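You operate a simulated robot arm through the tools that you are given. There is no shell and no other tool.

Carry out the task below with a simulated robot arm. There is one attempt and no reset: what you move stays moved.

## Task
Slide the orange stop to mark 4 and tighten its screw at 3.
Fine: blue driver, one run, back in its holder after; fingers off the turning socket.

Only the result counts: the job must be done as asked and must still hold three seconds after the hand-in. Knocking over, shifting, dropping, spilling or breaking anything else fails it.

## Robot
A 7-joint arm with a two-finger parallel gripper, fixed in place. Base frame: the origin is on the floor under the middle of its stand, x ahead of it, y to its left, z up. Readings come in m, degrees, newtons and seconds.
With the tool pointing down near the work surface it reaches from about 0.22 to 0.68 m from the base axis. Its first joint turns from -66.0 to 66.0 degrees. Payload 2.4 kg.
Tool frame: the origin (TCP) lies between the finger pads and is the grasp point; the fingertips stand 0.03 m ahead of it; z points along the fingers, y is the line along which they close. The gripper opens to 0.094 m. The fingers are 0.028 m wide and 0.01 m thick; the gripper's body (0.05 by 0.096 m) begins 0.055 m behind the TCP.
Orientation is that of the tool frame in the base frame, as a unit quaternion [x, y, z, w]. With the fingers straight down and closing along the base's y, the tool's x points along the base's -x, its y along +y and its z along -z.

## Interface
- The arm moves only by the tool servo_tool. Its arguments are lists of equal length, an entry for each row: "linear": the shift along the tool's x, y, z in m, a list of three; "dr": the turn, a rotation vector about the tool's x, y, z in degrees, a list of three. In form: {"linear": [[dx, dy, dz], ...], "dr": [[ax, ay, az], ...]}. A call has 1 to 20 rows; each row shifts and turns the commanded pose from where the row before left it, along the tool's axes as they then stand. "jaw" is the finger opening in m, from 0 to 0.094, set as the call begins (left out, the last holds). Rows are played at 5 a second. More than 0.05 m and 8.6 degrees between two rows, or a gripper value outside its range, and nothing of the call is played. A pose out of reach is approached as far as the arm can. The call stops where the force on the tool passes 70 N (or 10 N more than at its start, if that is more) or the arm is blocked; 0.2 s more then pass. The fingers move at their own pace (about 0.153 m/s each) and stop on an object; they squeeze with about 20 N. The grip force told is the motor's: it shows also when the fingers shut on nothing. Time passes only in rows, and 0.2 s behind the last, so rows that do not move let the fingers close. The reply holds the time, the measured pose of the TCP, the force on the tool along the base axes, the opening and the grip force, in the units named above and with some noise, with the torque about the TCP (base axes, N m) and any sound that the robot's microphone picked up, and new pictures: "pictures" is both (left out), scene, wrist or none.
- Cameras (640 x 400 px; columns grow to the right, rows downward): "scene" is fixed at [0.0477, 0.4801, 1.4474]; the picture's right is [-0.66, -0.75, 0.00], its down [-0.41, 0.36, -0.84] and it looks along [0.63, -0.55, -0.54] (base axes); focal length 237 px, centre (320, 200). "wrist" rides on the gripper at [0.076, 0.014, -0.102] in the tool frame; the picture's right is [-0.18, 0.98, 0.00], its down [-0.75, -0.14, -0.64] and it looks along [-0.63, -0.12, 0.77] (tool axes); focal length 243 px, centre (320, 200). There is no depth. A picture from a camera that has moved, and an enlarged one, comes with that camera's place and axes in the base frame and with its lens.
- enlarge(camera, box): a new picture of the part [left, top, right, bottom] of that camera's present view, enlarged. It takes no simulated time.
- close_job(): hands the job in; it is judged then, once.

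Nothing tells you positions but the pictures and the camera data. Unless the task says otherwise, let go and move clear before handing in.

The tools are called as name(argument=value, ...) on one line, values as JSON. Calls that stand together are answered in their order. servo_tool: Moves the arm, as the interface text tells. Its arguments: {"type":"object","properties":{"linear":{"type":"array"},"dr":{"type":"array"},"jaw":{"type":"number"},"pictures":{"type":"string","enum":["both","scene","wrist","none"]}},"required":["linear","dr"]} The other tools are called the same way: enlarge (camera, box) takes an enlarged picture of a part of a camera's view; close_job () hands the job in.

At the start:

```text
t: 0.0
tool_pos: [0.2543, 0.2206, 1.326]
ee_rot: [0.0, 1.0, 0.0, 0.0]
ft_force: [-0.8, 0.3, -0.1]
moment: [-0.03, 0.01, 0.02]
opening: 0.094
grasp_force: 0.1
```

scene: 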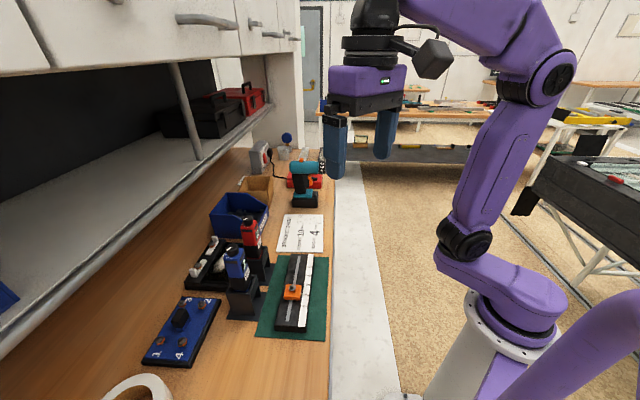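
wrist: 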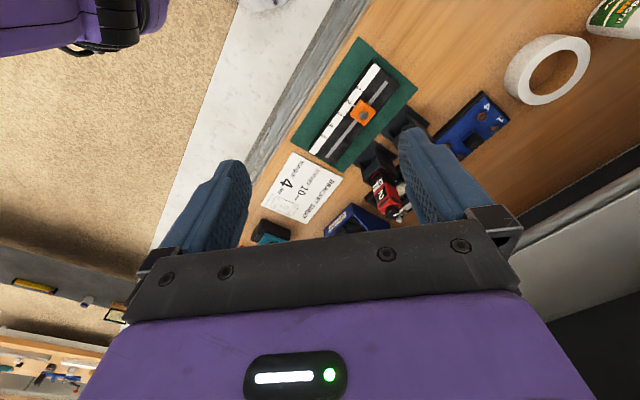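

I see a bench with a green mat carrying a black rail with an orange stop, blue and red drivers in black holders, and a blue board with numbered items. I'll enlarge the views to read the details before moving.

enlarge(camera="scene", box=[220, 200, 350, 350])

enlarge(camera="scene", box=[130, 200, 290, 370])

enlarge(camera="wrist", box=[260, 30, 440, 230])

enlarge(camera="wrist", box=[380, 70, 540, 230])

```text
2.67 times, centred on (285, 275) of scene
camera zoom: at [0.0477, 0.4801, 1.4474], right [-0.66, -0.75, 0.0], down [-0.41, 0.36, -0.84], along [0.63, -0.55, -0.54], focal length 632 px, centre (413, 0)
```

zoom: 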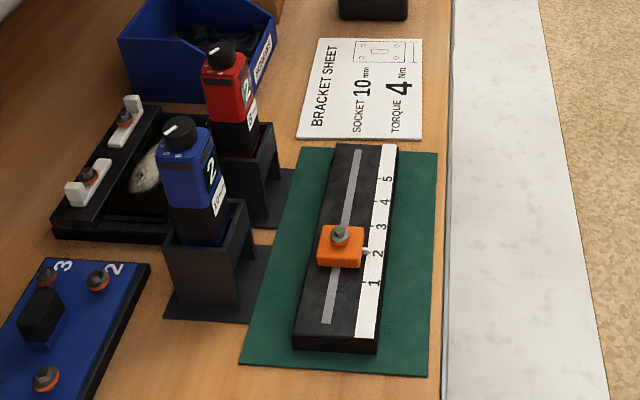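

```text
2.35 times, centred on (210, 285) of scene
camera zoom: at [0.0477, 0.4801, 1.4474], right [-0.66, -0.75, 0.0], down [-0.41, 0.36, -0.84], along [0.63, -0.55, -0.54], focal length 557 px, centre (579, 0)
```

zoom: 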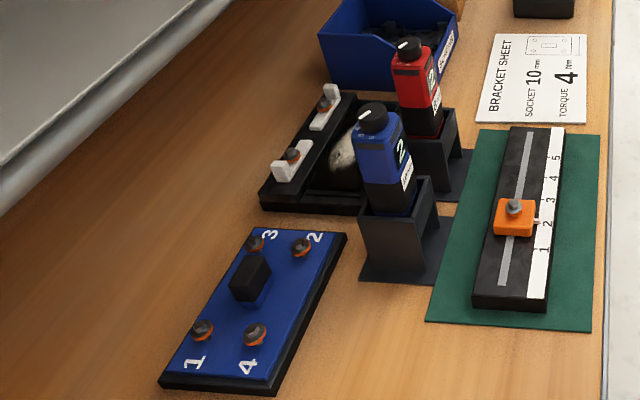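

```text
2.00 times, centred on (350, 130) of wrist
camera zoom: at [0.178, 0.235, 1.4279], right [0.18, 0.98, 0.0], down [0.75, -0.14, 0.64], along [0.63, -0.12, -0.77], focal length 485 px, centre (260, 340)
```

zoom: 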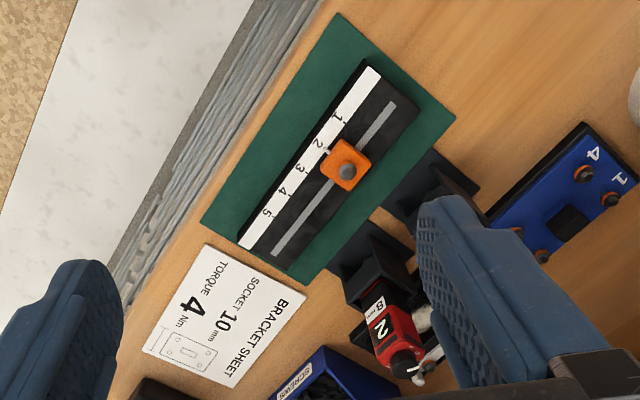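

```text
2.50 times, centred on (460, 150) of wrist
camera zoom: at [0.178, 0.235, 1.4279], right [0.18, 0.98, 0.0], down [0.75, -0.14, 0.64], along [0.63, -0.12, -0.77], focal length 606 px, centre (-30, 325)
```

zoom: 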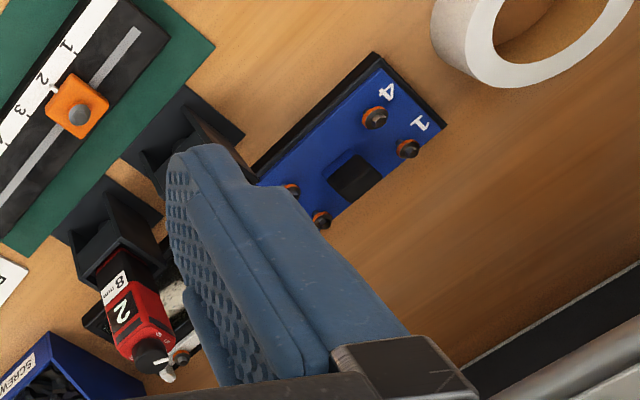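

The stop's screw triangulates to about (0.375, 0.285, 0.942), the bench top to z≈0.90, and the blue driver to about (0.45, 0.38) with its dial near z≈1.09; the bench runs at roughly 45° to my axes. I'll turn the tool 45° and move in for a closer look at the drivers.

servo_tool(linear=[[0, 0, 0.018], [0, 0, 0.018], [0, 0, 0.018], [0, 0, 0.018], [0, 0, 0.02], [0, 0, 0.02], [-0.0343, -0.001, 0], [-0.0343, -0.001, 0], [-0.0343, -0.001, 0], [-0.0343, -0.001, 0]], dr=[[0, 0, -7.5], [0, 0, -7.5], [0, 0, -7.5], [0, 0, -7.5], [0, 0, -7.5], [0, 0, -7.5], [0, 0, 0], [0, 0, 0], [0, 0, 0], [0, 0, 0]], jaw=0.094)

```text
t: 2.2
tool_pos: [0.3547, 0.3127, 1.2136]
ee_rot: [-0.383, 0.924, 0.0, 0.0]
ft_force: [0.8, 0.2, 0.8]
moment: [-0.01, 0.01, -0.01]
opening: 0.0938
grasp_force: 0.1
camera wrist: at [0.29, 0.2699, 1.3164], right [-0.56, 0.83, 0.0], down [0.63, 0.43, 0.64], along [0.53, 0.36, -0.77], focal length 243 px, centre (320, 200)
```

scene: 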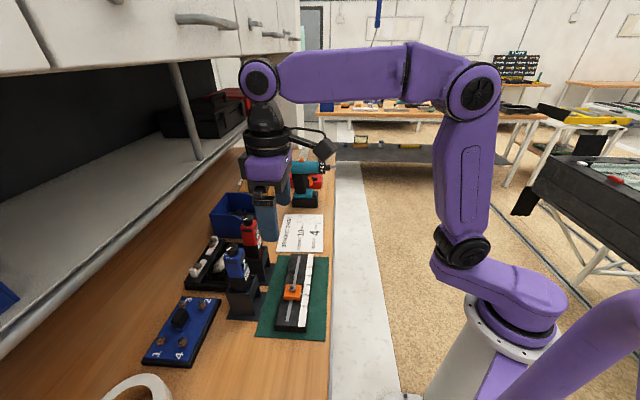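
wrist: 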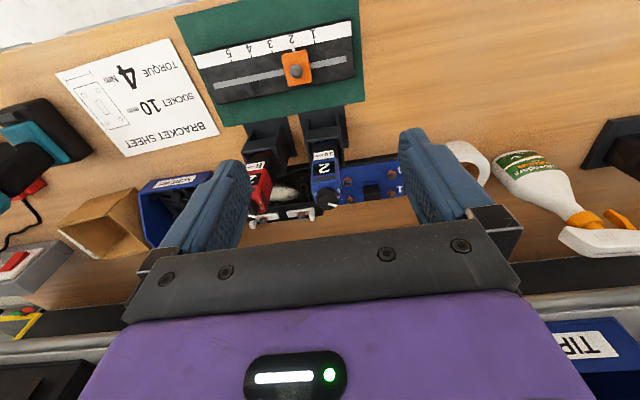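

The view is now square to the bench, with both drivers between my fingers. I'll enlarge the drivers and the rail.

enlarge(camera="wrist", box=[230, 100, 410, 230])

enlarge(camera="wrist", box=[180, 0, 370, 130])

enlarge(camera="scene", box=[210, 230, 280, 330])

enlarge(camera="wrist", box=[290, 140, 360, 220])

```text
3.08 times, centred on (320, 165) of wrist
camera zoom: at [0.29, 0.2699, 1.3164], right [-0.56, 0.83, 0.0], down [0.63, 0.43, 0.64], along [0.53, 0.36, -0.77], focal length 746 px, centre (320, 308)
```

zoom: 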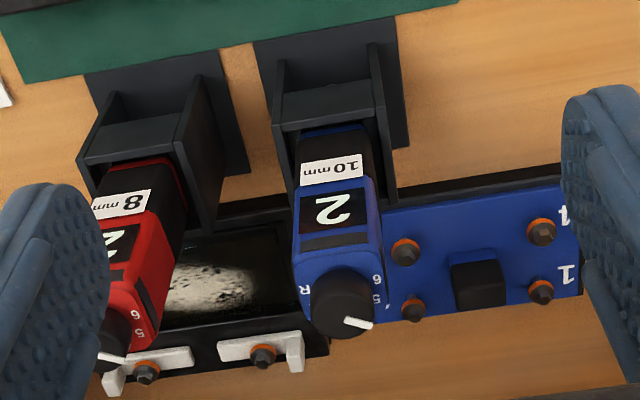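

```text
3.08 times, centred on (275, 65) of wrist
camera zoom: at [0.29, 0.2699, 1.3164], right [-0.56, 0.83, 0.0], down [0.63, 0.43, 0.64], along [0.53, 0.36, -0.77], focal length 746 px, centre (458, 615)
```

zoom: 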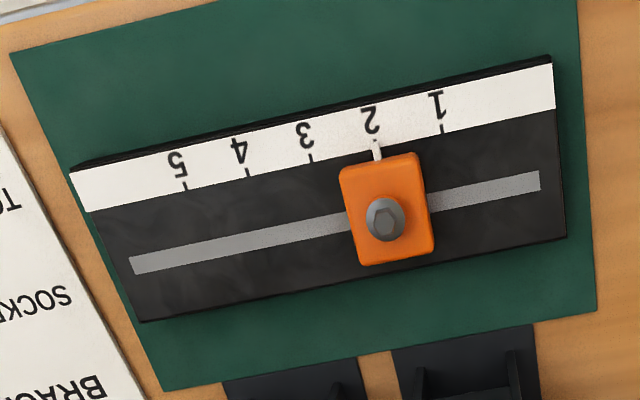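

```text
4.00 times, centred on (245, 280) of scene
camera zoom: at [0.0477, 0.4801, 1.4474], right [-0.66, -0.75, 0.0], down [-0.41, 0.36, -0.84], along [0.63, -0.55, -0.54], focal length 948 px, centre (620, -120)
```

zoom: 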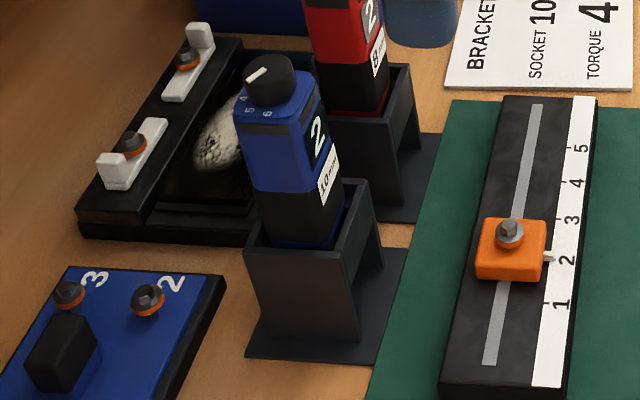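

```text
5.00 times, centred on (325, 180) of wrist
camera zoom: at [0.29, 0.2699, 1.3164], right [-0.56, 0.83, 0.0], down [0.63, 0.43, 0.64], along [0.53, 0.36, -0.77], focal length 1213 px, centre (295, 300)
```

zoom: 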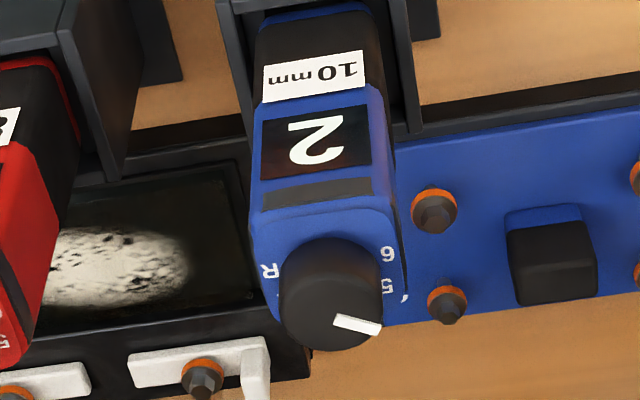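

The blue driver is labelled 10 mm, its display reads 2, and a dial on top carries R…6 with a white pointer. The stop's pointer sits near mark 2. I'll go closer above the dial to read its scale.

servo_tool(linear=[[-0.022, 0, 0.007], [-0.022, 0, 0.007], [-0.022, 0, 0.007], [-0.022, 0, 0.007]], dr=[[0, 0, 0], [0, 0, 0], [0, 0, 0], [0, 0, 0]])

```text
t: 3.2
tool_pos: [0.4173, 0.3794, 1.1862]
ee_rot: [-0.383, 0.924, 0.0, 0.001]
ft_force: [0.4, -0.7, 0.1]
moment: [0.0, -0.01, 0.0]
opening: 0.0941
grasp_force: 0.0
camera wrist: at [0.3526, 0.3354, 1.2887], right [-0.56, 0.83, 0.0], down [0.63, 0.43, 0.64], along [0.53, 0.36, -0.77], focal length 243 px, centre (320, 200)
```

scene: 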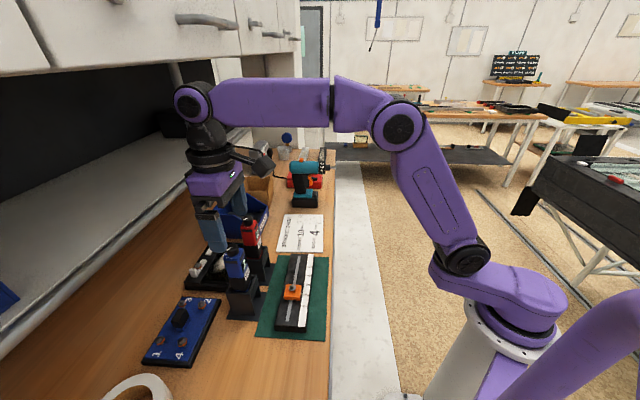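
wrist: 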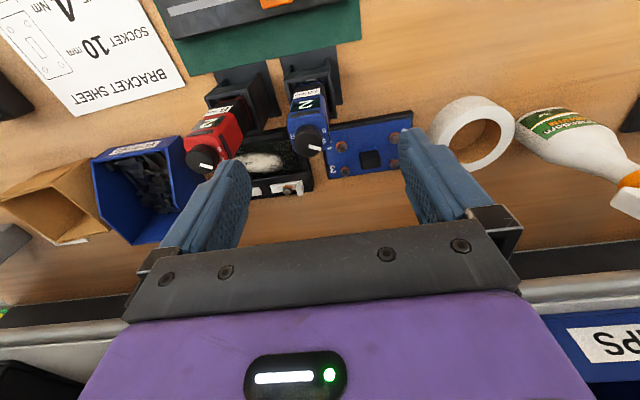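

enlarge(camera="wrist", box=[275, 75, 345, 165])

enlarge(camera="wrist", box=[180, 90, 250, 180])

enlarge(camera="scene", box=[180, 160, 300, 280])

```text
4.44 times, centred on (310, 120) of wrist
camera zoom: at [0.3526, 0.3354, 1.2887], right [-0.56, 0.83, 0.0], down [0.63, 0.43, 0.64], along [0.53, 0.36, -0.77], focal length 1078 px, centre (364, 556)
```

zoom: 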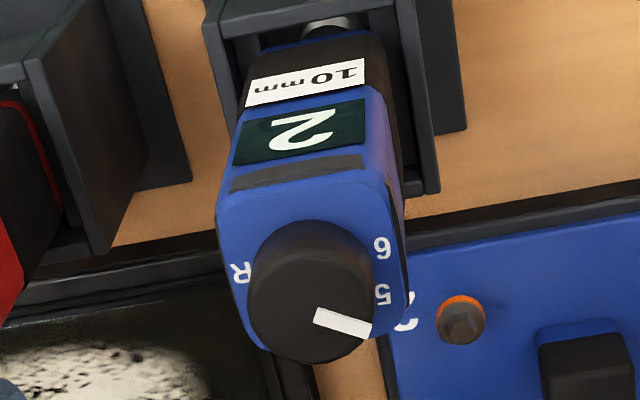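

```text
4.44 times, centred on (215, 135) of wrist
camera zoom: at [0.3526, 0.3354, 1.2887], right [-0.56, 0.83, 0.0], down [0.63, 0.43, 0.64], along [0.53, 0.36, -0.77], focal length 1078 px, centre (787, 489)
```

zoom: 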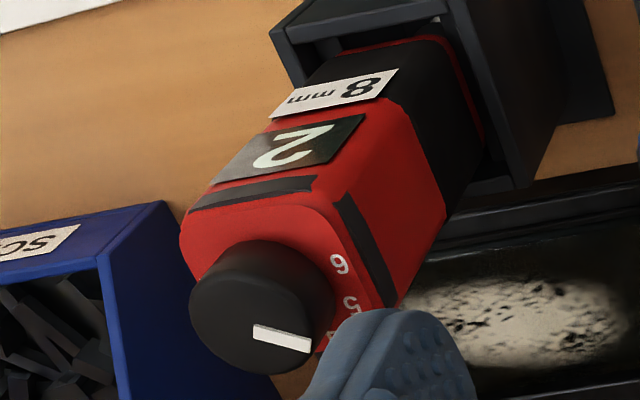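

```text
3.33 times, centred on (240, 220) of scene
camera zoom: at [0.0477, 0.4801, 1.4474], right [-0.66, -0.75, 0.0], down [-0.41, 0.36, -0.84], along [0.63, -0.55, -0.54], focal length 790 px, centre (587, 133)
```

zoom: 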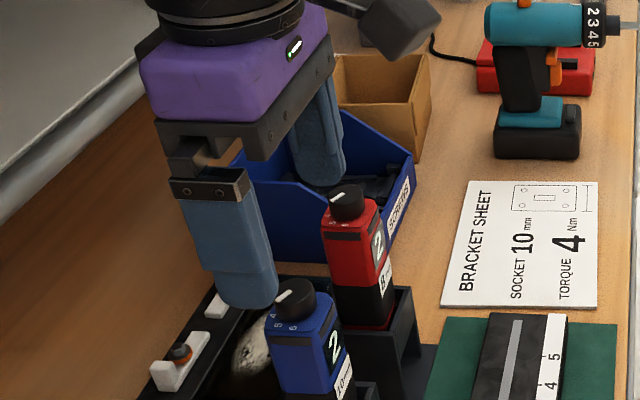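

The dial carries R and …4, 5, 6, but the labels at the back of the knob are still hidden. I'll raise the camera and move it further over the driver to look nearly straight down on the dial.

servo_tool(linear=[[0, 0, -0.035], [0, 0, -0.035], [0, 0, -0.035], [-0.014, 0, 0], [-0.014, 0, 0]], dr=[[0, 0, 0], [0, 0, 0], [0, 0, 0], [0, 0, 0], [0, 0, 0]])

```text
t: 4.4
tool_pos: [0.4164, 0.3774, 1.2765]
ee_rot: [-0.383, 0.924, -0.001, 0.0]
ft_force: [0.3, -0.1, 1.3]
moment: [0.02, 0.0, 0.02]
opening: 0.0942
grasp_force: 0.0
out of reach, approached as far as the arm can: row 3, 4, 5
camera wrist: at [0.3527, 0.3346, 1.3788], right [-0.56, 0.83, 0.0], down [0.63, 0.43, 0.64], along [0.53, 0.36, -0.77], focal length 243 px, centre (320, 200)
```

scene: 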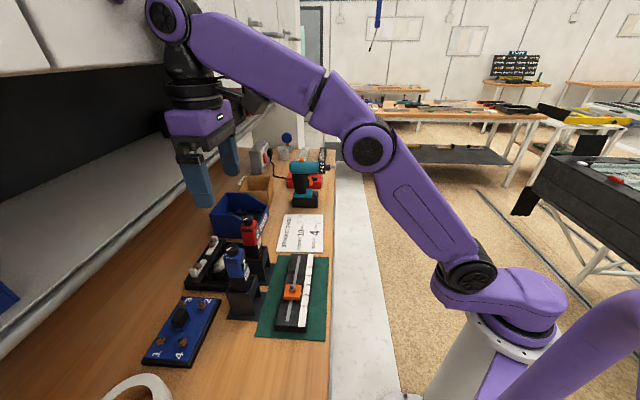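
wrist: 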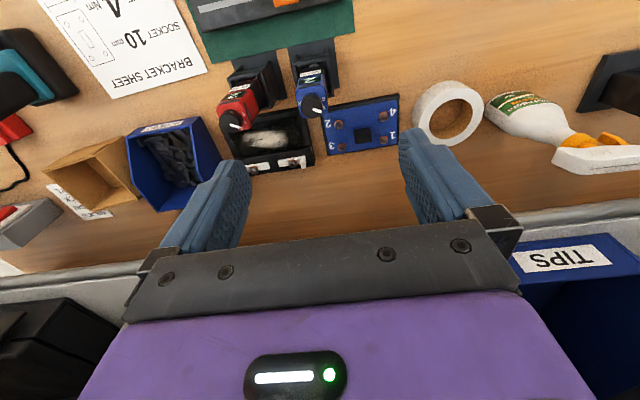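

That height is past the arm's reach, so I'll come back down and then move forward over the dial.

servo_tool(linear=[[0, 0, 0.03], [0, 0, 0.03], [0, 0, 0.02]], dr=[[0, 0, 0], [0, 0, 0], [0, 0, 0]], pictures="wrist")

enlarge(camera="wrist", box=[285, 60, 345, 130])

```text
t: 5.2
tool_pos: [0.414, 0.3767, 1.1959]
ee_rot: [-0.383, 0.924, 0.0, -0.001]
ft_force: [-0.1, -0.4, -0.2]
moment: [-0.02, 0.02, 0.03]
opening: 0.0942
grasp_force: 0.0
camera wrist: at [0.3504, 0.3334, 1.2978], right [-0.56, 0.83, 0.0], down [0.63, 0.43, 0.64], along [0.53, 0.36, -0.77], focal length 243 px, centre (320, 200)
```

wrist: 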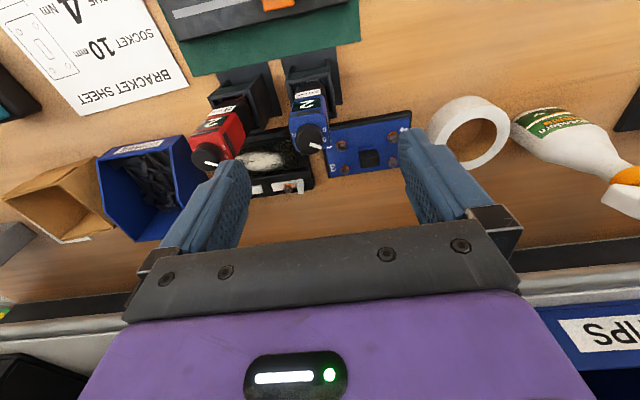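

```text
5.71 times, centred on (315, 95) of wrist
camera zoom: at [0.3504, 0.3334, 1.2978], right [-0.56, 0.83, 0.0], down [0.63, 0.43, 0.64], along [0.53, 0.36, -0.77], focal length 1386 px, centre (349, 800)
```

zoom: 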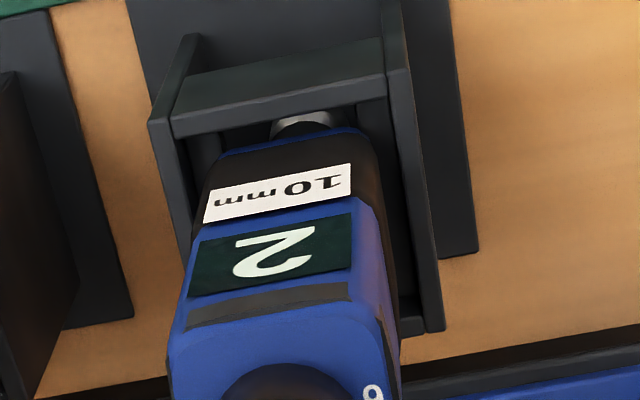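

Commands follow from where the arm actually is, so I can step forward from here. I'll move 35 mm forward and slightly lower for the top-down dial view.

servo_tool(linear=[[0, 0, 0.01], [-0.015, 0, 0.005], [-0.015, 0, 0], [-0.008, 0, 0]], dr=[[0, 0, 0], [0, 0, 0], [0, 0, 0], [0, 0, 0]])

enlarge(camera="wrist", box=[270, 50, 350, 130])

```text
t: 6.2
tool_pos: [0.4424, 0.4029, 1.1814]
ee_rot: [-0.383, 0.924, 0.0, 0.001]
ft_force: [-0.3, 0.2, -0.2]
moment: [-0.01, -0.02, 0.01]
opening: 0.094
grasp_force: 0.1
camera wrist: at [0.3783, 0.3588, 1.284], right [-0.56, 0.83, 0.0], down [0.63, 0.43, 0.64], along [0.53, 0.36, -0.77], focal length 243 px, centre (320, 200)
```

scene: 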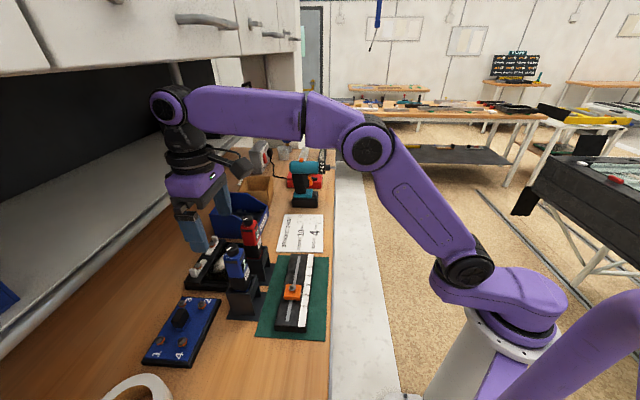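
wrist: 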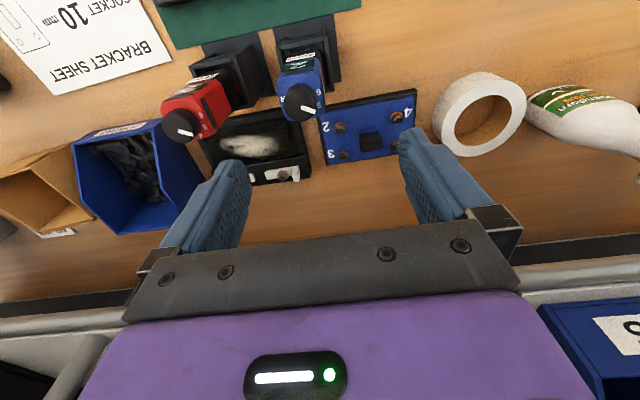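

```text
5.00 times, centred on (310, 90) of wrist
camera zoom: at [0.3783, 0.3588, 1.284], right [-0.56, 0.83, 0.0], down [0.63, 0.43, 0.64], along [0.53, 0.36, -0.77], focal length 1213 px, centre (370, 750)
```

zoom: 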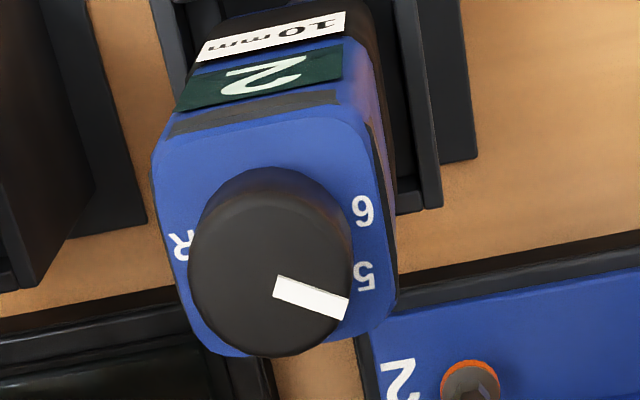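

The pointer appears to sit near the 5 label while the display reads 2, so I need to understand how they relate. I'll zoom in hard from the scene camera on both dials.

enlarge(camera="scene", box=[218, 238, 258, 278])

enlarge(camera="scene", box=[232, 210, 272, 250])

enlarge(camera="wrist", box=[285, 75, 325, 125])

enlarge(camera="wrist", box=[155, 80, 225, 150])

```text
10.00 times, centred on (238, 258) of scene
camera zoom: at [0.0477, 0.4801, 1.4474], right [-0.66, -0.75, 0.0], down [-0.41, 0.36, -0.84], along [0.63, -0.55, -0.54], focal length 2369 px, centre (1140, -380)
```

zoom: 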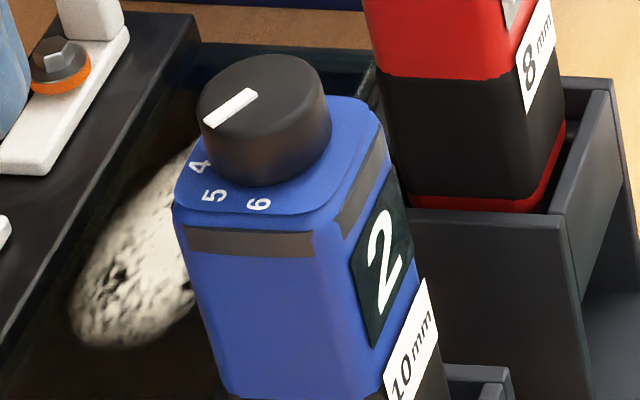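

```text
10.00 times, centred on (252, 230) of scene
camera zoom: at [0.0477, 0.4801, 1.4474], right [-0.66, -0.75, 0.0], down [-0.41, 0.36, -0.84], along [0.63, -0.55, -0.54], focal length 2369 px, centre (1000, -100)
```

zoom: 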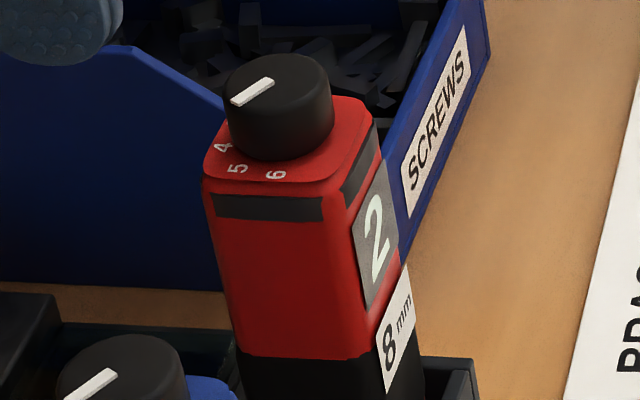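

```text
8.00 times, centred on (305, 100) of wrist
camera zoom: at [0.3783, 0.3588, 1.284], right [-0.56, 0.83, 0.0], down [0.63, 0.43, 0.64], along [0.53, 0.36, -0.77], focal length 1941 px, centre (440, 1000)
```

zoom: 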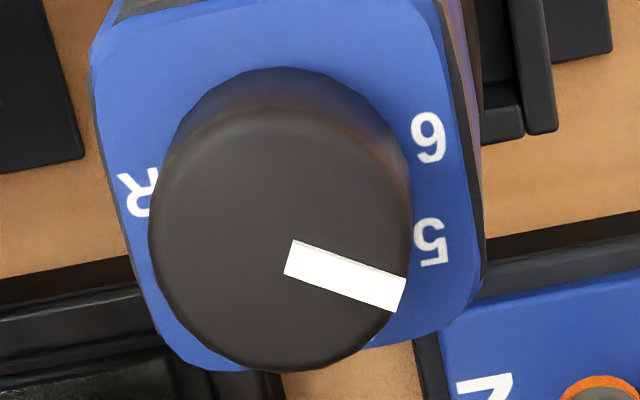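

```text
5.71 times, centred on (190, 115) of wrist
camera zoom: at [0.3783, 0.3588, 1.284], right [-0.56, 0.83, 0.0], down [0.63, 0.43, 0.64], along [0.53, 0.36, -0.77], focal length 1386 px, centre (1063, 686)
```

zoom: 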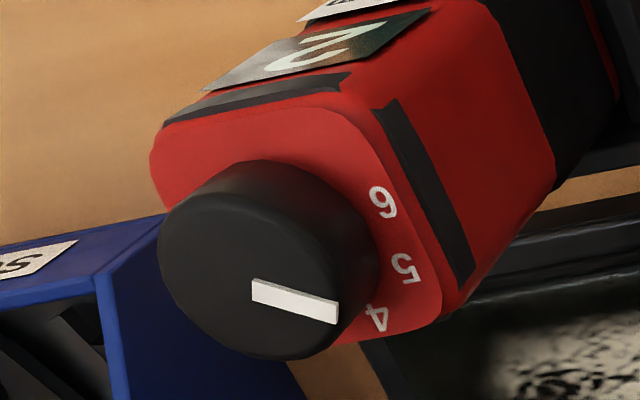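

The pointer sits around label 5 (labels seem to run R, 2, 3, 4, 5, 6 at about 39° spacing) while the display says 2; I'll settle that by watching the display as I turn the dial. First comes the stop, so I'm moving over the rail at about q=0.467 (across the bench), p=-0.064 (along it), for a close look.

servo_tool(linear=[[0.033, -0.009, 0], [0.033, -0.009, 0], [0.033, -0.009, 0], [0.032, -0.009, 0], [0, 0, 0.035], [0, 0, 0.035], [0, 0, 0.03]], dr=[[0, 0, 0], [0, 0, 0], [0, 0, 0], [0, 0, 0], [0, 0, 0], [0, 0, 0], [0, 0, 0]])

enlarge(camera="wrist", box=[220, 110, 420, 235])

```text
t: 7.8
tool_pos: [0.3744, 0.2866, 1.0808]
ee_rot: [-0.382, 0.924, 0.0, 0.0]
ft_force: [-0.2, 0.4, -0.4]
moment: [-0.01, 0.02, 0.01]
opening: 0.0942
grasp_force: 0.0
camera wrist: at [0.31, 0.2418, 1.1835], right [-0.56, 0.83, 0.0], down [0.63, 0.43, 0.64], along [0.53, 0.36, -0.77], focal length 243 px, centre (320, 200)
```

scene: 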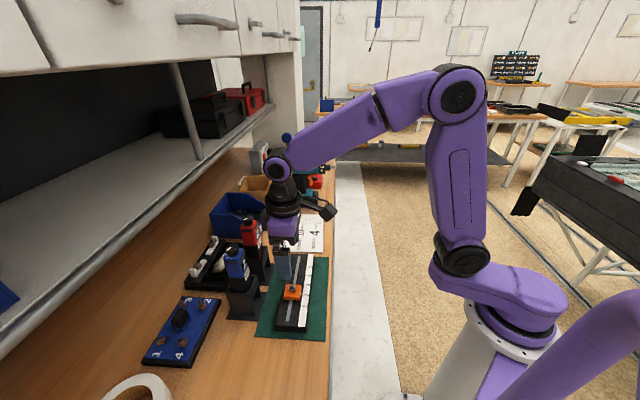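
wrist: 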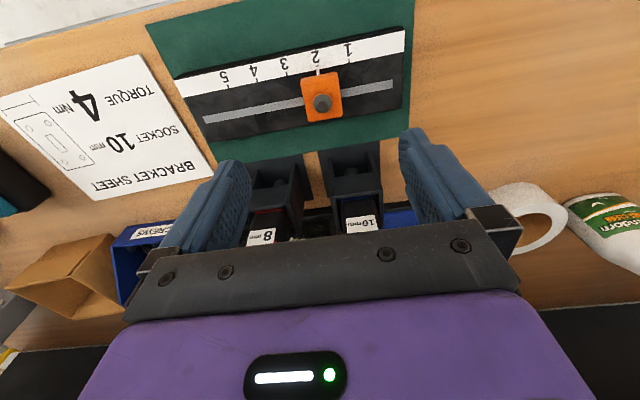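

```text
3.20 times, centred on (320, 172) of wrist
camera zoom: at [0.31, 0.2418, 1.1835], right [-0.56, 0.83, 0.0], down [0.63, 0.43, 0.64], along [0.53, 0.36, -0.77], focal length 776 px, centre (320, 288)
```

zoom: 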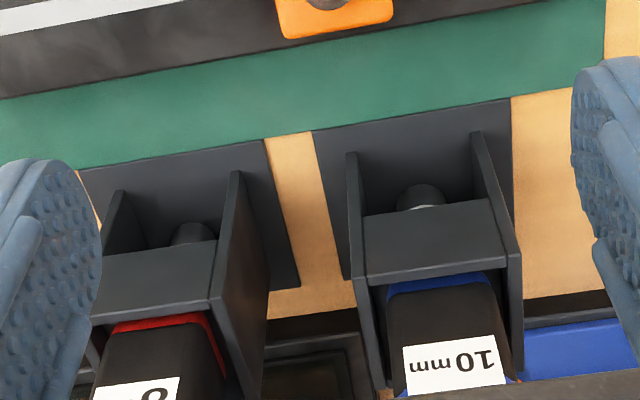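

The rail lies toward the top of this view. I'll enlarge the rail, the stop, its pointer and the marks.

enlarge(camera="wrist", box=[170, 20, 420, 150])

enlarge(camera="wrist", box=[280, 35, 370, 130])

enlarge(camera="scene", box=[265, 250, 325, 335])

```text
2.56 times, centred on (295, 85) of wrist
camera zoom: at [0.31, 0.2418, 1.1835], right [-0.56, 0.83, 0.0], down [0.63, 0.43, 0.64], along [0.53, 0.36, -0.77], focal length 621 px, centre (384, 494)
```

zoom: 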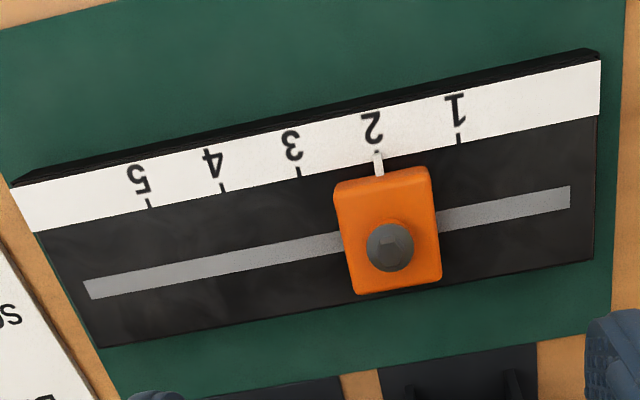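

```text
4.21 times, centred on (325, 82) of wrist
camera zoom: at [0.31, 0.2418, 1.1835], right [-0.56, 0.83, 0.0], down [0.63, 0.43, 0.64], along [0.53, 0.36, -0.77], focal length 1022 px, centre (299, 695)
```

zoom: 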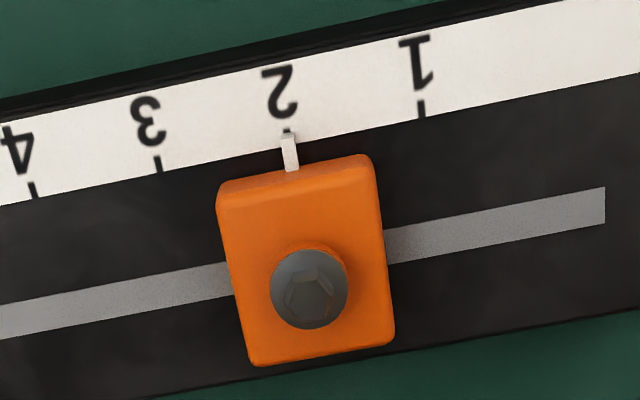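

```text
4.71 times, centred on (295, 292) of scene
camera zoom: at [0.0477, 0.4801, 1.4474], right [-0.66, -0.75, 0.0], down [-0.41, 0.36, -0.84], along [0.63, -0.55, -0.54], focal length 1115 px, centre (438, -235)
```

zoom: 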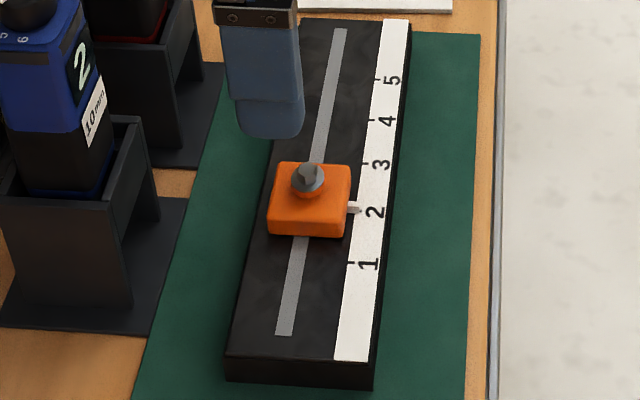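

The stop's pointer sits exactly on mark 2, the marks are 30 mm apart along -45°, and the block (about 35×42 mm, top near z=0.937) is centred near q=0.465, p=-0.060. I'll lower the open fingers to straddle it along the rail, stopping a little high to check.

servo_tool(linear=[[0.002, 0.002, 0.03], [0, 0, 0.03], [0, 0, 0.03], [0, 0, 0.02]], dr=[[0, 0, 0], [0, 0, 0], [0, 0, 0], [0, 0, 0]], jaw=0.064)

enlarge(camera="wrist", box=[220, 70, 420, 240])

enlarge(camera="scene", box=[260, 240, 330, 320])

```text
t: 8.8
tool_pos: [0.3711, 0.282, 0.9711]
ee_rot: [-0.383, 0.924, 0.0, 0.0]
ft_force: [0.0, -1.0, 0.4]
moment: [-0.01, 0.0, 0.02]
opening: 0.0641
grasp_force: 0.1
camera wrist: at [0.3065, 0.2405, 1.0742], right [-0.56, 0.83, 0.0], down [0.63, 0.43, 0.64], along [0.53, 0.36, -0.77], focal length 243 px, centre (320, 200)
```

scene: 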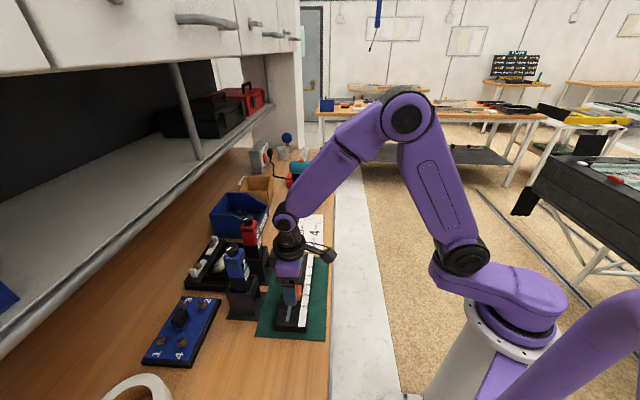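
wrist: 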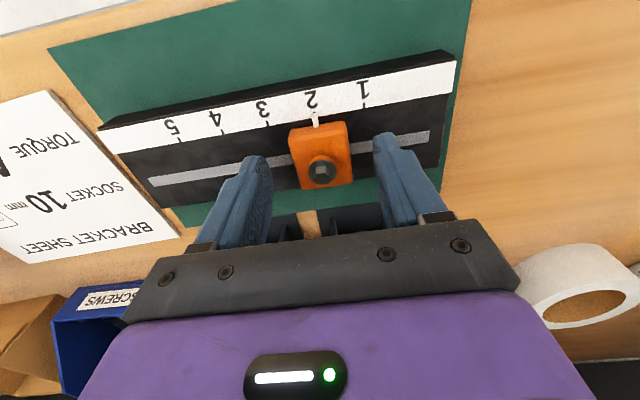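

```text
2.35 times, centred on (320, 155) of wrist
camera zoom: at [0.3065, 0.2405, 1.0742], right [-0.56, 0.83, 0.0], down [0.63, 0.43, 0.64], along [0.53, 0.36, -0.77], focal length 571 px, centre (320, 306)
```

zoom: 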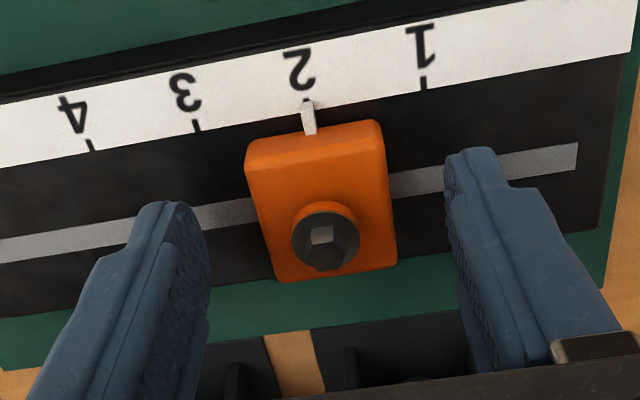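

```text
5.00 times, centred on (295, 280) of scene
camera zoom: at [0.0477, 0.4801, 1.4474], right [-0.66, -0.75, 0.0], down [-0.41, 0.36, -0.84], along [0.63, -0.55, -0.54], focal length 1184 px, centre (445, -200)
```

zoom: 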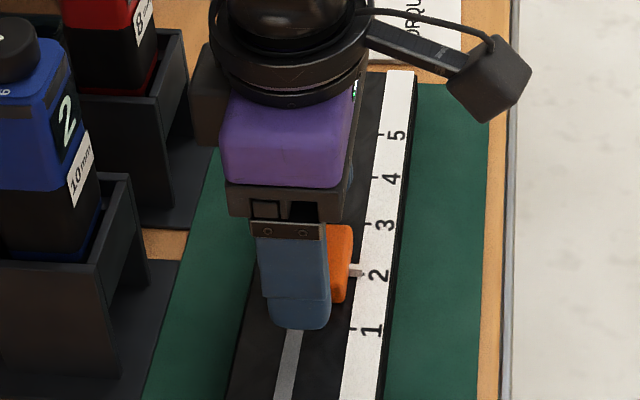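

The fingers straddle the block evenly with tips just above its top. I'll lower 12 mm and close on it.

servo_tool(linear=[[0, 0, 0.006], [0, 0, 0.006]], dr=[[0, 0, 0], [0, 0, 0]], pictures="none")

servo_tool(linear=[[0, 0, 0], [0, 0, 0], [0, 0, 0]], dr=[[0, 0, 0], [0, 0, 0], [0, 0, 0]], jaw=0.03)

enlarge(camera="wrist", box=[150, 70, 420, 240])

```text
t: 9.4
tool_pos: [0.3705, 0.2839, 0.9597]
ee_rot: [-0.382, 0.924, -0.001, 0.0]
ft_force: [-0.3, -0.5, -0.5]
moment: [-0.02, -0.01, -0.02]
opening: 0.064
grasp_force: 0.1
```

```text
t: 10.2
tool_pos: [0.371, 0.2847, 0.9593]
ee_rot: [-0.383, 0.924, 0.0, -0.001]
ft_force: [-0.7, 0.0, -0.2]
moment: [0.18, -0.15, -0.06]
opening: 0.0355
grasp_force: 20.1
camera wrist: at [0.3065, 0.2407, 1.0625], right [-0.56, 0.83, 0.0], down [0.63, 0.43, 0.64], along [0.53, 0.36, -0.77], focal length 243 px, centre (320, 200)
```

scene: 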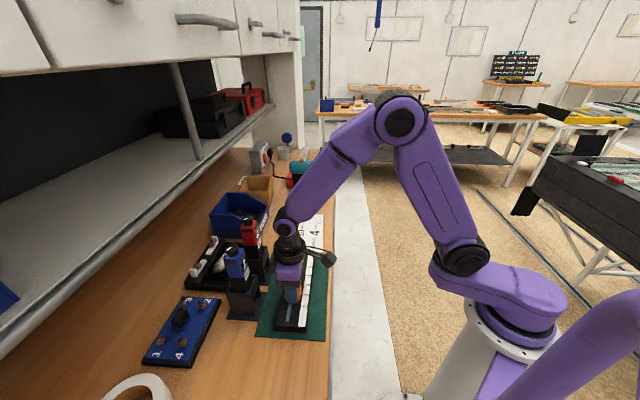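
wrist: 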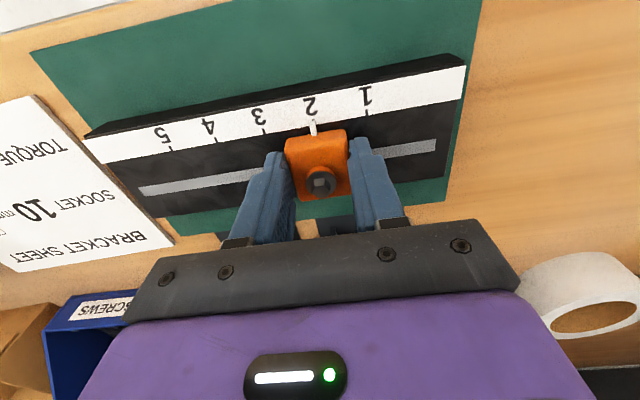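

```text
2.35 times, centred on (285, 155) of wrist
camera zoom: at [0.3065, 0.2407, 1.0625], right [-0.56, 0.83, 0.0], down [0.63, 0.43, 0.64], along [0.53, 0.36, -0.77], focal length 571 px, centre (402, 306)
```

zoom: 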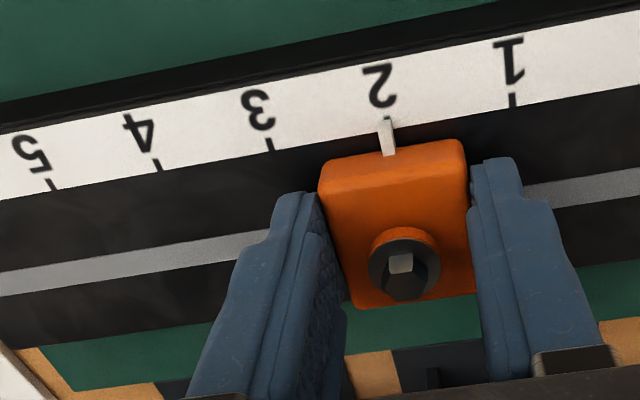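

The block is gripped (35.5 mm opening) with the pointer still on 2. I'll slide it 60 mm toward the higher numbers and check.

servo_tool(linear=[[0, -0.01, 0], [0, -0.01, 0], [0, -0.01, 0], [0, -0.01, 0], [0, -0.01, 0], [0, -0.01, 0]], dr=[[0, 0, 0], [0, 0, 0], [0, 0, 0], [0, 0, 0], [0, 0, 0], [0, 0, 0]])

enlarge(camera="wrist", box=[270, 90, 370, 160])

enlarge(camera="scene", box=[275, 235, 325, 300])

```text
t: 11.6
tool_pos: [0.4139, 0.2422, 0.9592]
ee_rot: [-0.383, 0.924, 0.001, 0.002]
ft_force: [-0.1, 0.3, 7.5]
moment: [-0.23, 0.3, -0.01]
opening: 0.0357
grasp_force: 20.2
camera wrist: at [0.3492, 0.199, 1.0611], right [-0.56, 0.83, 0.0], down [0.63, 0.43, 0.64], along [0.53, 0.36, -0.76], focal length 243 px, centre (320, 200)
```

scene: 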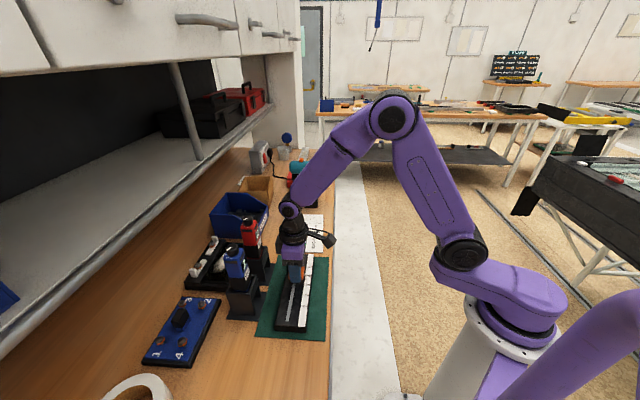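
wrist: 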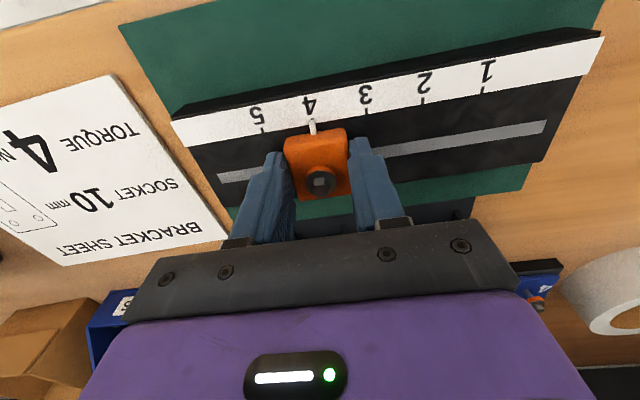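

```text
5.71 times, centred on (320, 125) of wrist
camera zoom: at [0.3492, 0.199, 1.0611], right [-0.56, 0.83, 0.0], down [0.63, 0.43, 0.64], along [0.53, 0.36, -0.76], focal length 1386 px, centre (320, 629)
```

zoom: 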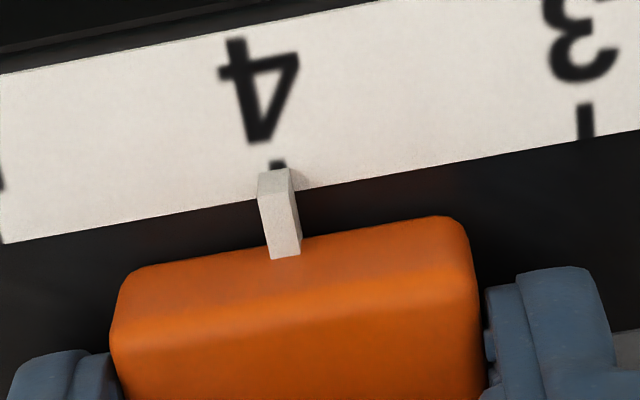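

```text
6.15 times, centred on (300, 268) of scene
camera zoom: at [0.0476, 0.4801, 1.4475], right [-0.66, -0.75, 0.0], down [-0.41, 0.36, -0.84], along [0.63, -0.55, -0.54], focal length 1458 px, centre (443, -215)
```

zoom: 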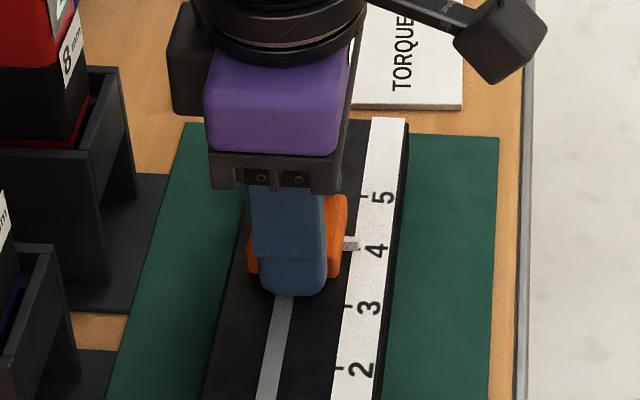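

The pointer now sits at mark 4. I'll zoom in tighter to confirm alignment before letting go.

enlarge(camera="wrist", box=[295, 100, 335, 140])

enlarge(camera="scene", box=[292, 262, 316, 286])

```text
10.00 times, centred on (315, 120) of wrist
camera zoom: at [0.3492, 0.199, 1.0611], right [-0.56, 0.83, 0.0], down [0.63, 0.43, 0.64], along [0.53, 0.36, -0.76], focal length 2426 px, centre (370, 1000)
```

zoom: 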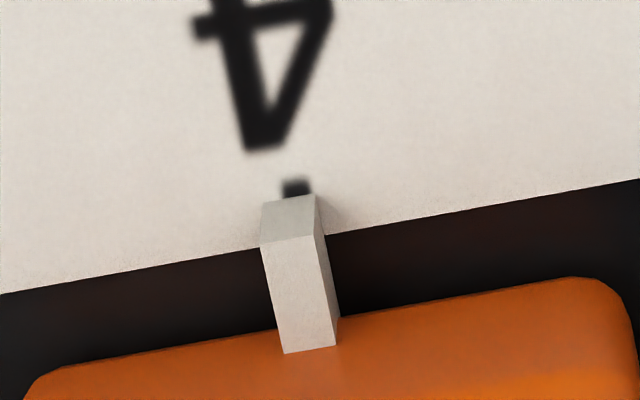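

```text
16.00 times, centred on (304, 274) of scene
camera zoom: at [0.0476, 0.4801, 1.4475], right [-0.66, -0.75, 0.0], down [-0.41, 0.36, -0.84], along [0.63, -0.55, -0.54], focal length 3790 px, centre (576, -984)
```

zoom: 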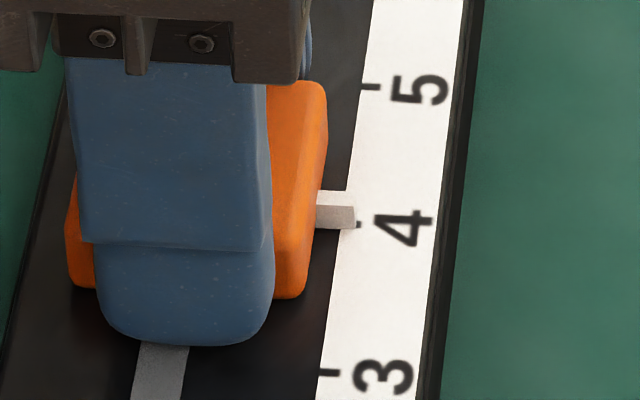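

The pointer is about 0.7 mm past the tick toward 5. I'll nudge it back and re-check.

servo_tool(linear=[[0, 0.0007, 0], [0, 0, 0]], dr=[[0, 0, 0], [0, 0, 0]], pictures="none")

enlarge(camera="wrist", box=[295, 100, 335, 140])

enlarge(camera="scene", box=[292, 262, 316, 286])

```text
t: 12.2
tool_pos: [0.4132, 0.243, 0.9592]
ee_rot: [-0.382, 0.924, 0.001, 0.001]
ft_force: [-0.9, -1.0, 14.4]
moment: [0.03, -0.04, 0.03]
opening: 0.0357
grasp_force: 19.9
```

```text
10.00 times, centred on (315, 120) of wrist
camera zoom: at [0.3488, 0.1996, 1.0611], right [-0.56, 0.83, 0.0], down [0.63, 0.43, 0.64], along [0.53, 0.36, -0.77], focal length 2426 px, centre (370, 1000)
```

zoom: 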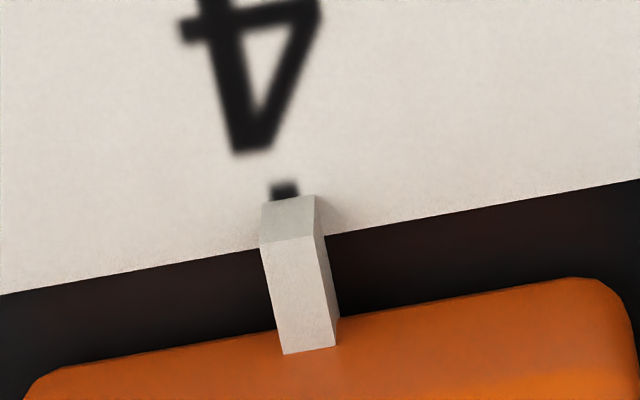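

```text
16.00 times, centred on (304, 274) of scene
camera zoom: at [0.0475, 0.48, 1.4475], right [-0.66, -0.75, 0.0], down [-0.41, 0.36, -0.84], along [0.63, -0.55, -0.54], focal length 3790 px, centre (576, -984)
```

zoom: 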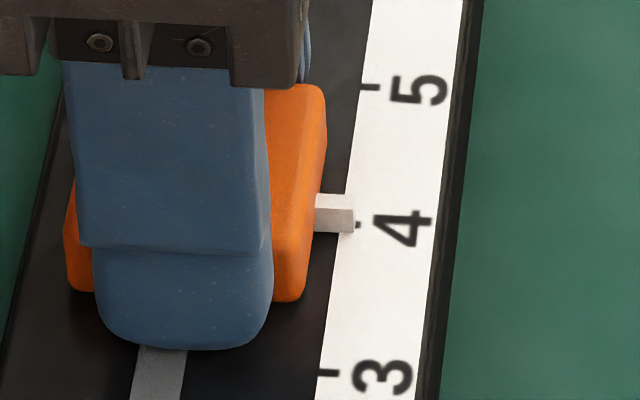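

The pointer is now centred on the 4 tick. I'll open, lift clear and verify it stays there.

servo_tool(linear=[[0, 0, 0], [0, 0, 0], [0, 0, -0.02], [0, 0, -0.03], [0, 0, -0.03], [0, 0, -0.03]], dr=[[0, 0, 0], [0, 0, 0], [0, 0, 0], [0, 0, 0], [0, 0, 0], [0, 0, 0]], jaw=0.064)

enlarge(camera="wrist", box=[260, 20, 380, 130])

enlarge(camera="scene", box=[280, 250, 320, 290])

```text
t: 13.6
tool_pos: [0.4136, 0.2428, 1.0676]
ee_rot: [-0.383, 0.924, 0.001, 0.001]
ft_force: [0.7, 0.3, 0.2]
moment: [0.0, 0.01, 0.04]
opening: 0.0636
grasp_force: 0.0
camera wrist: at [0.3494, 0.1987, 1.171], right [-0.56, 0.83, 0.0], down [0.63, 0.43, 0.64], along [0.53, 0.36, -0.77], focal length 243 px, centre (320, 200)
```

scene: 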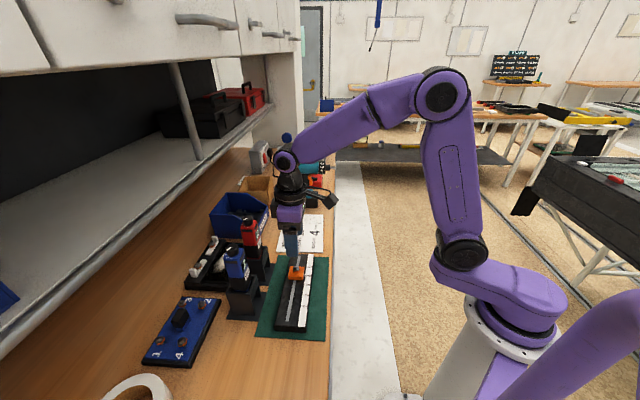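
wrist: 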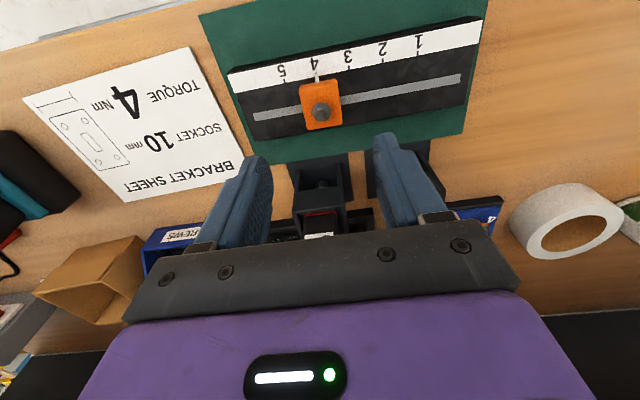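

```text
3.64 times, centred on (320, 75) of wrist
camera zoom: at [0.3494, 0.1987, 1.171], right [-0.56, 0.83, 0.0], down [0.63, 0.43, 0.64], along [0.53, 0.36, -0.77], focal length 882 px, centre (320, 654)
```

zoom: 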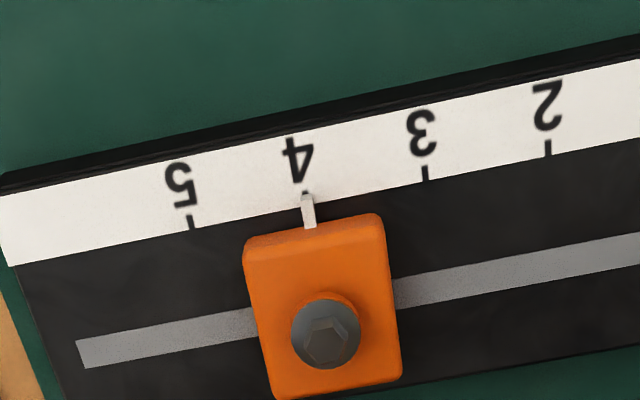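

```text
10.00 times, centred on (300, 270) of scene
camera zoom: at [0.0477, 0.4801, 1.4474], right [-0.66, -0.75, 0.0], down [-0.41, 0.36, -0.84], along [0.63, -0.55, -0.54], focal length 2369 px, centre (520, -500)
```

zoom: 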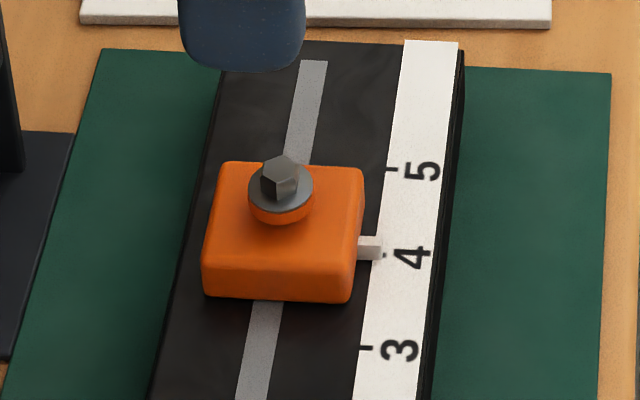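

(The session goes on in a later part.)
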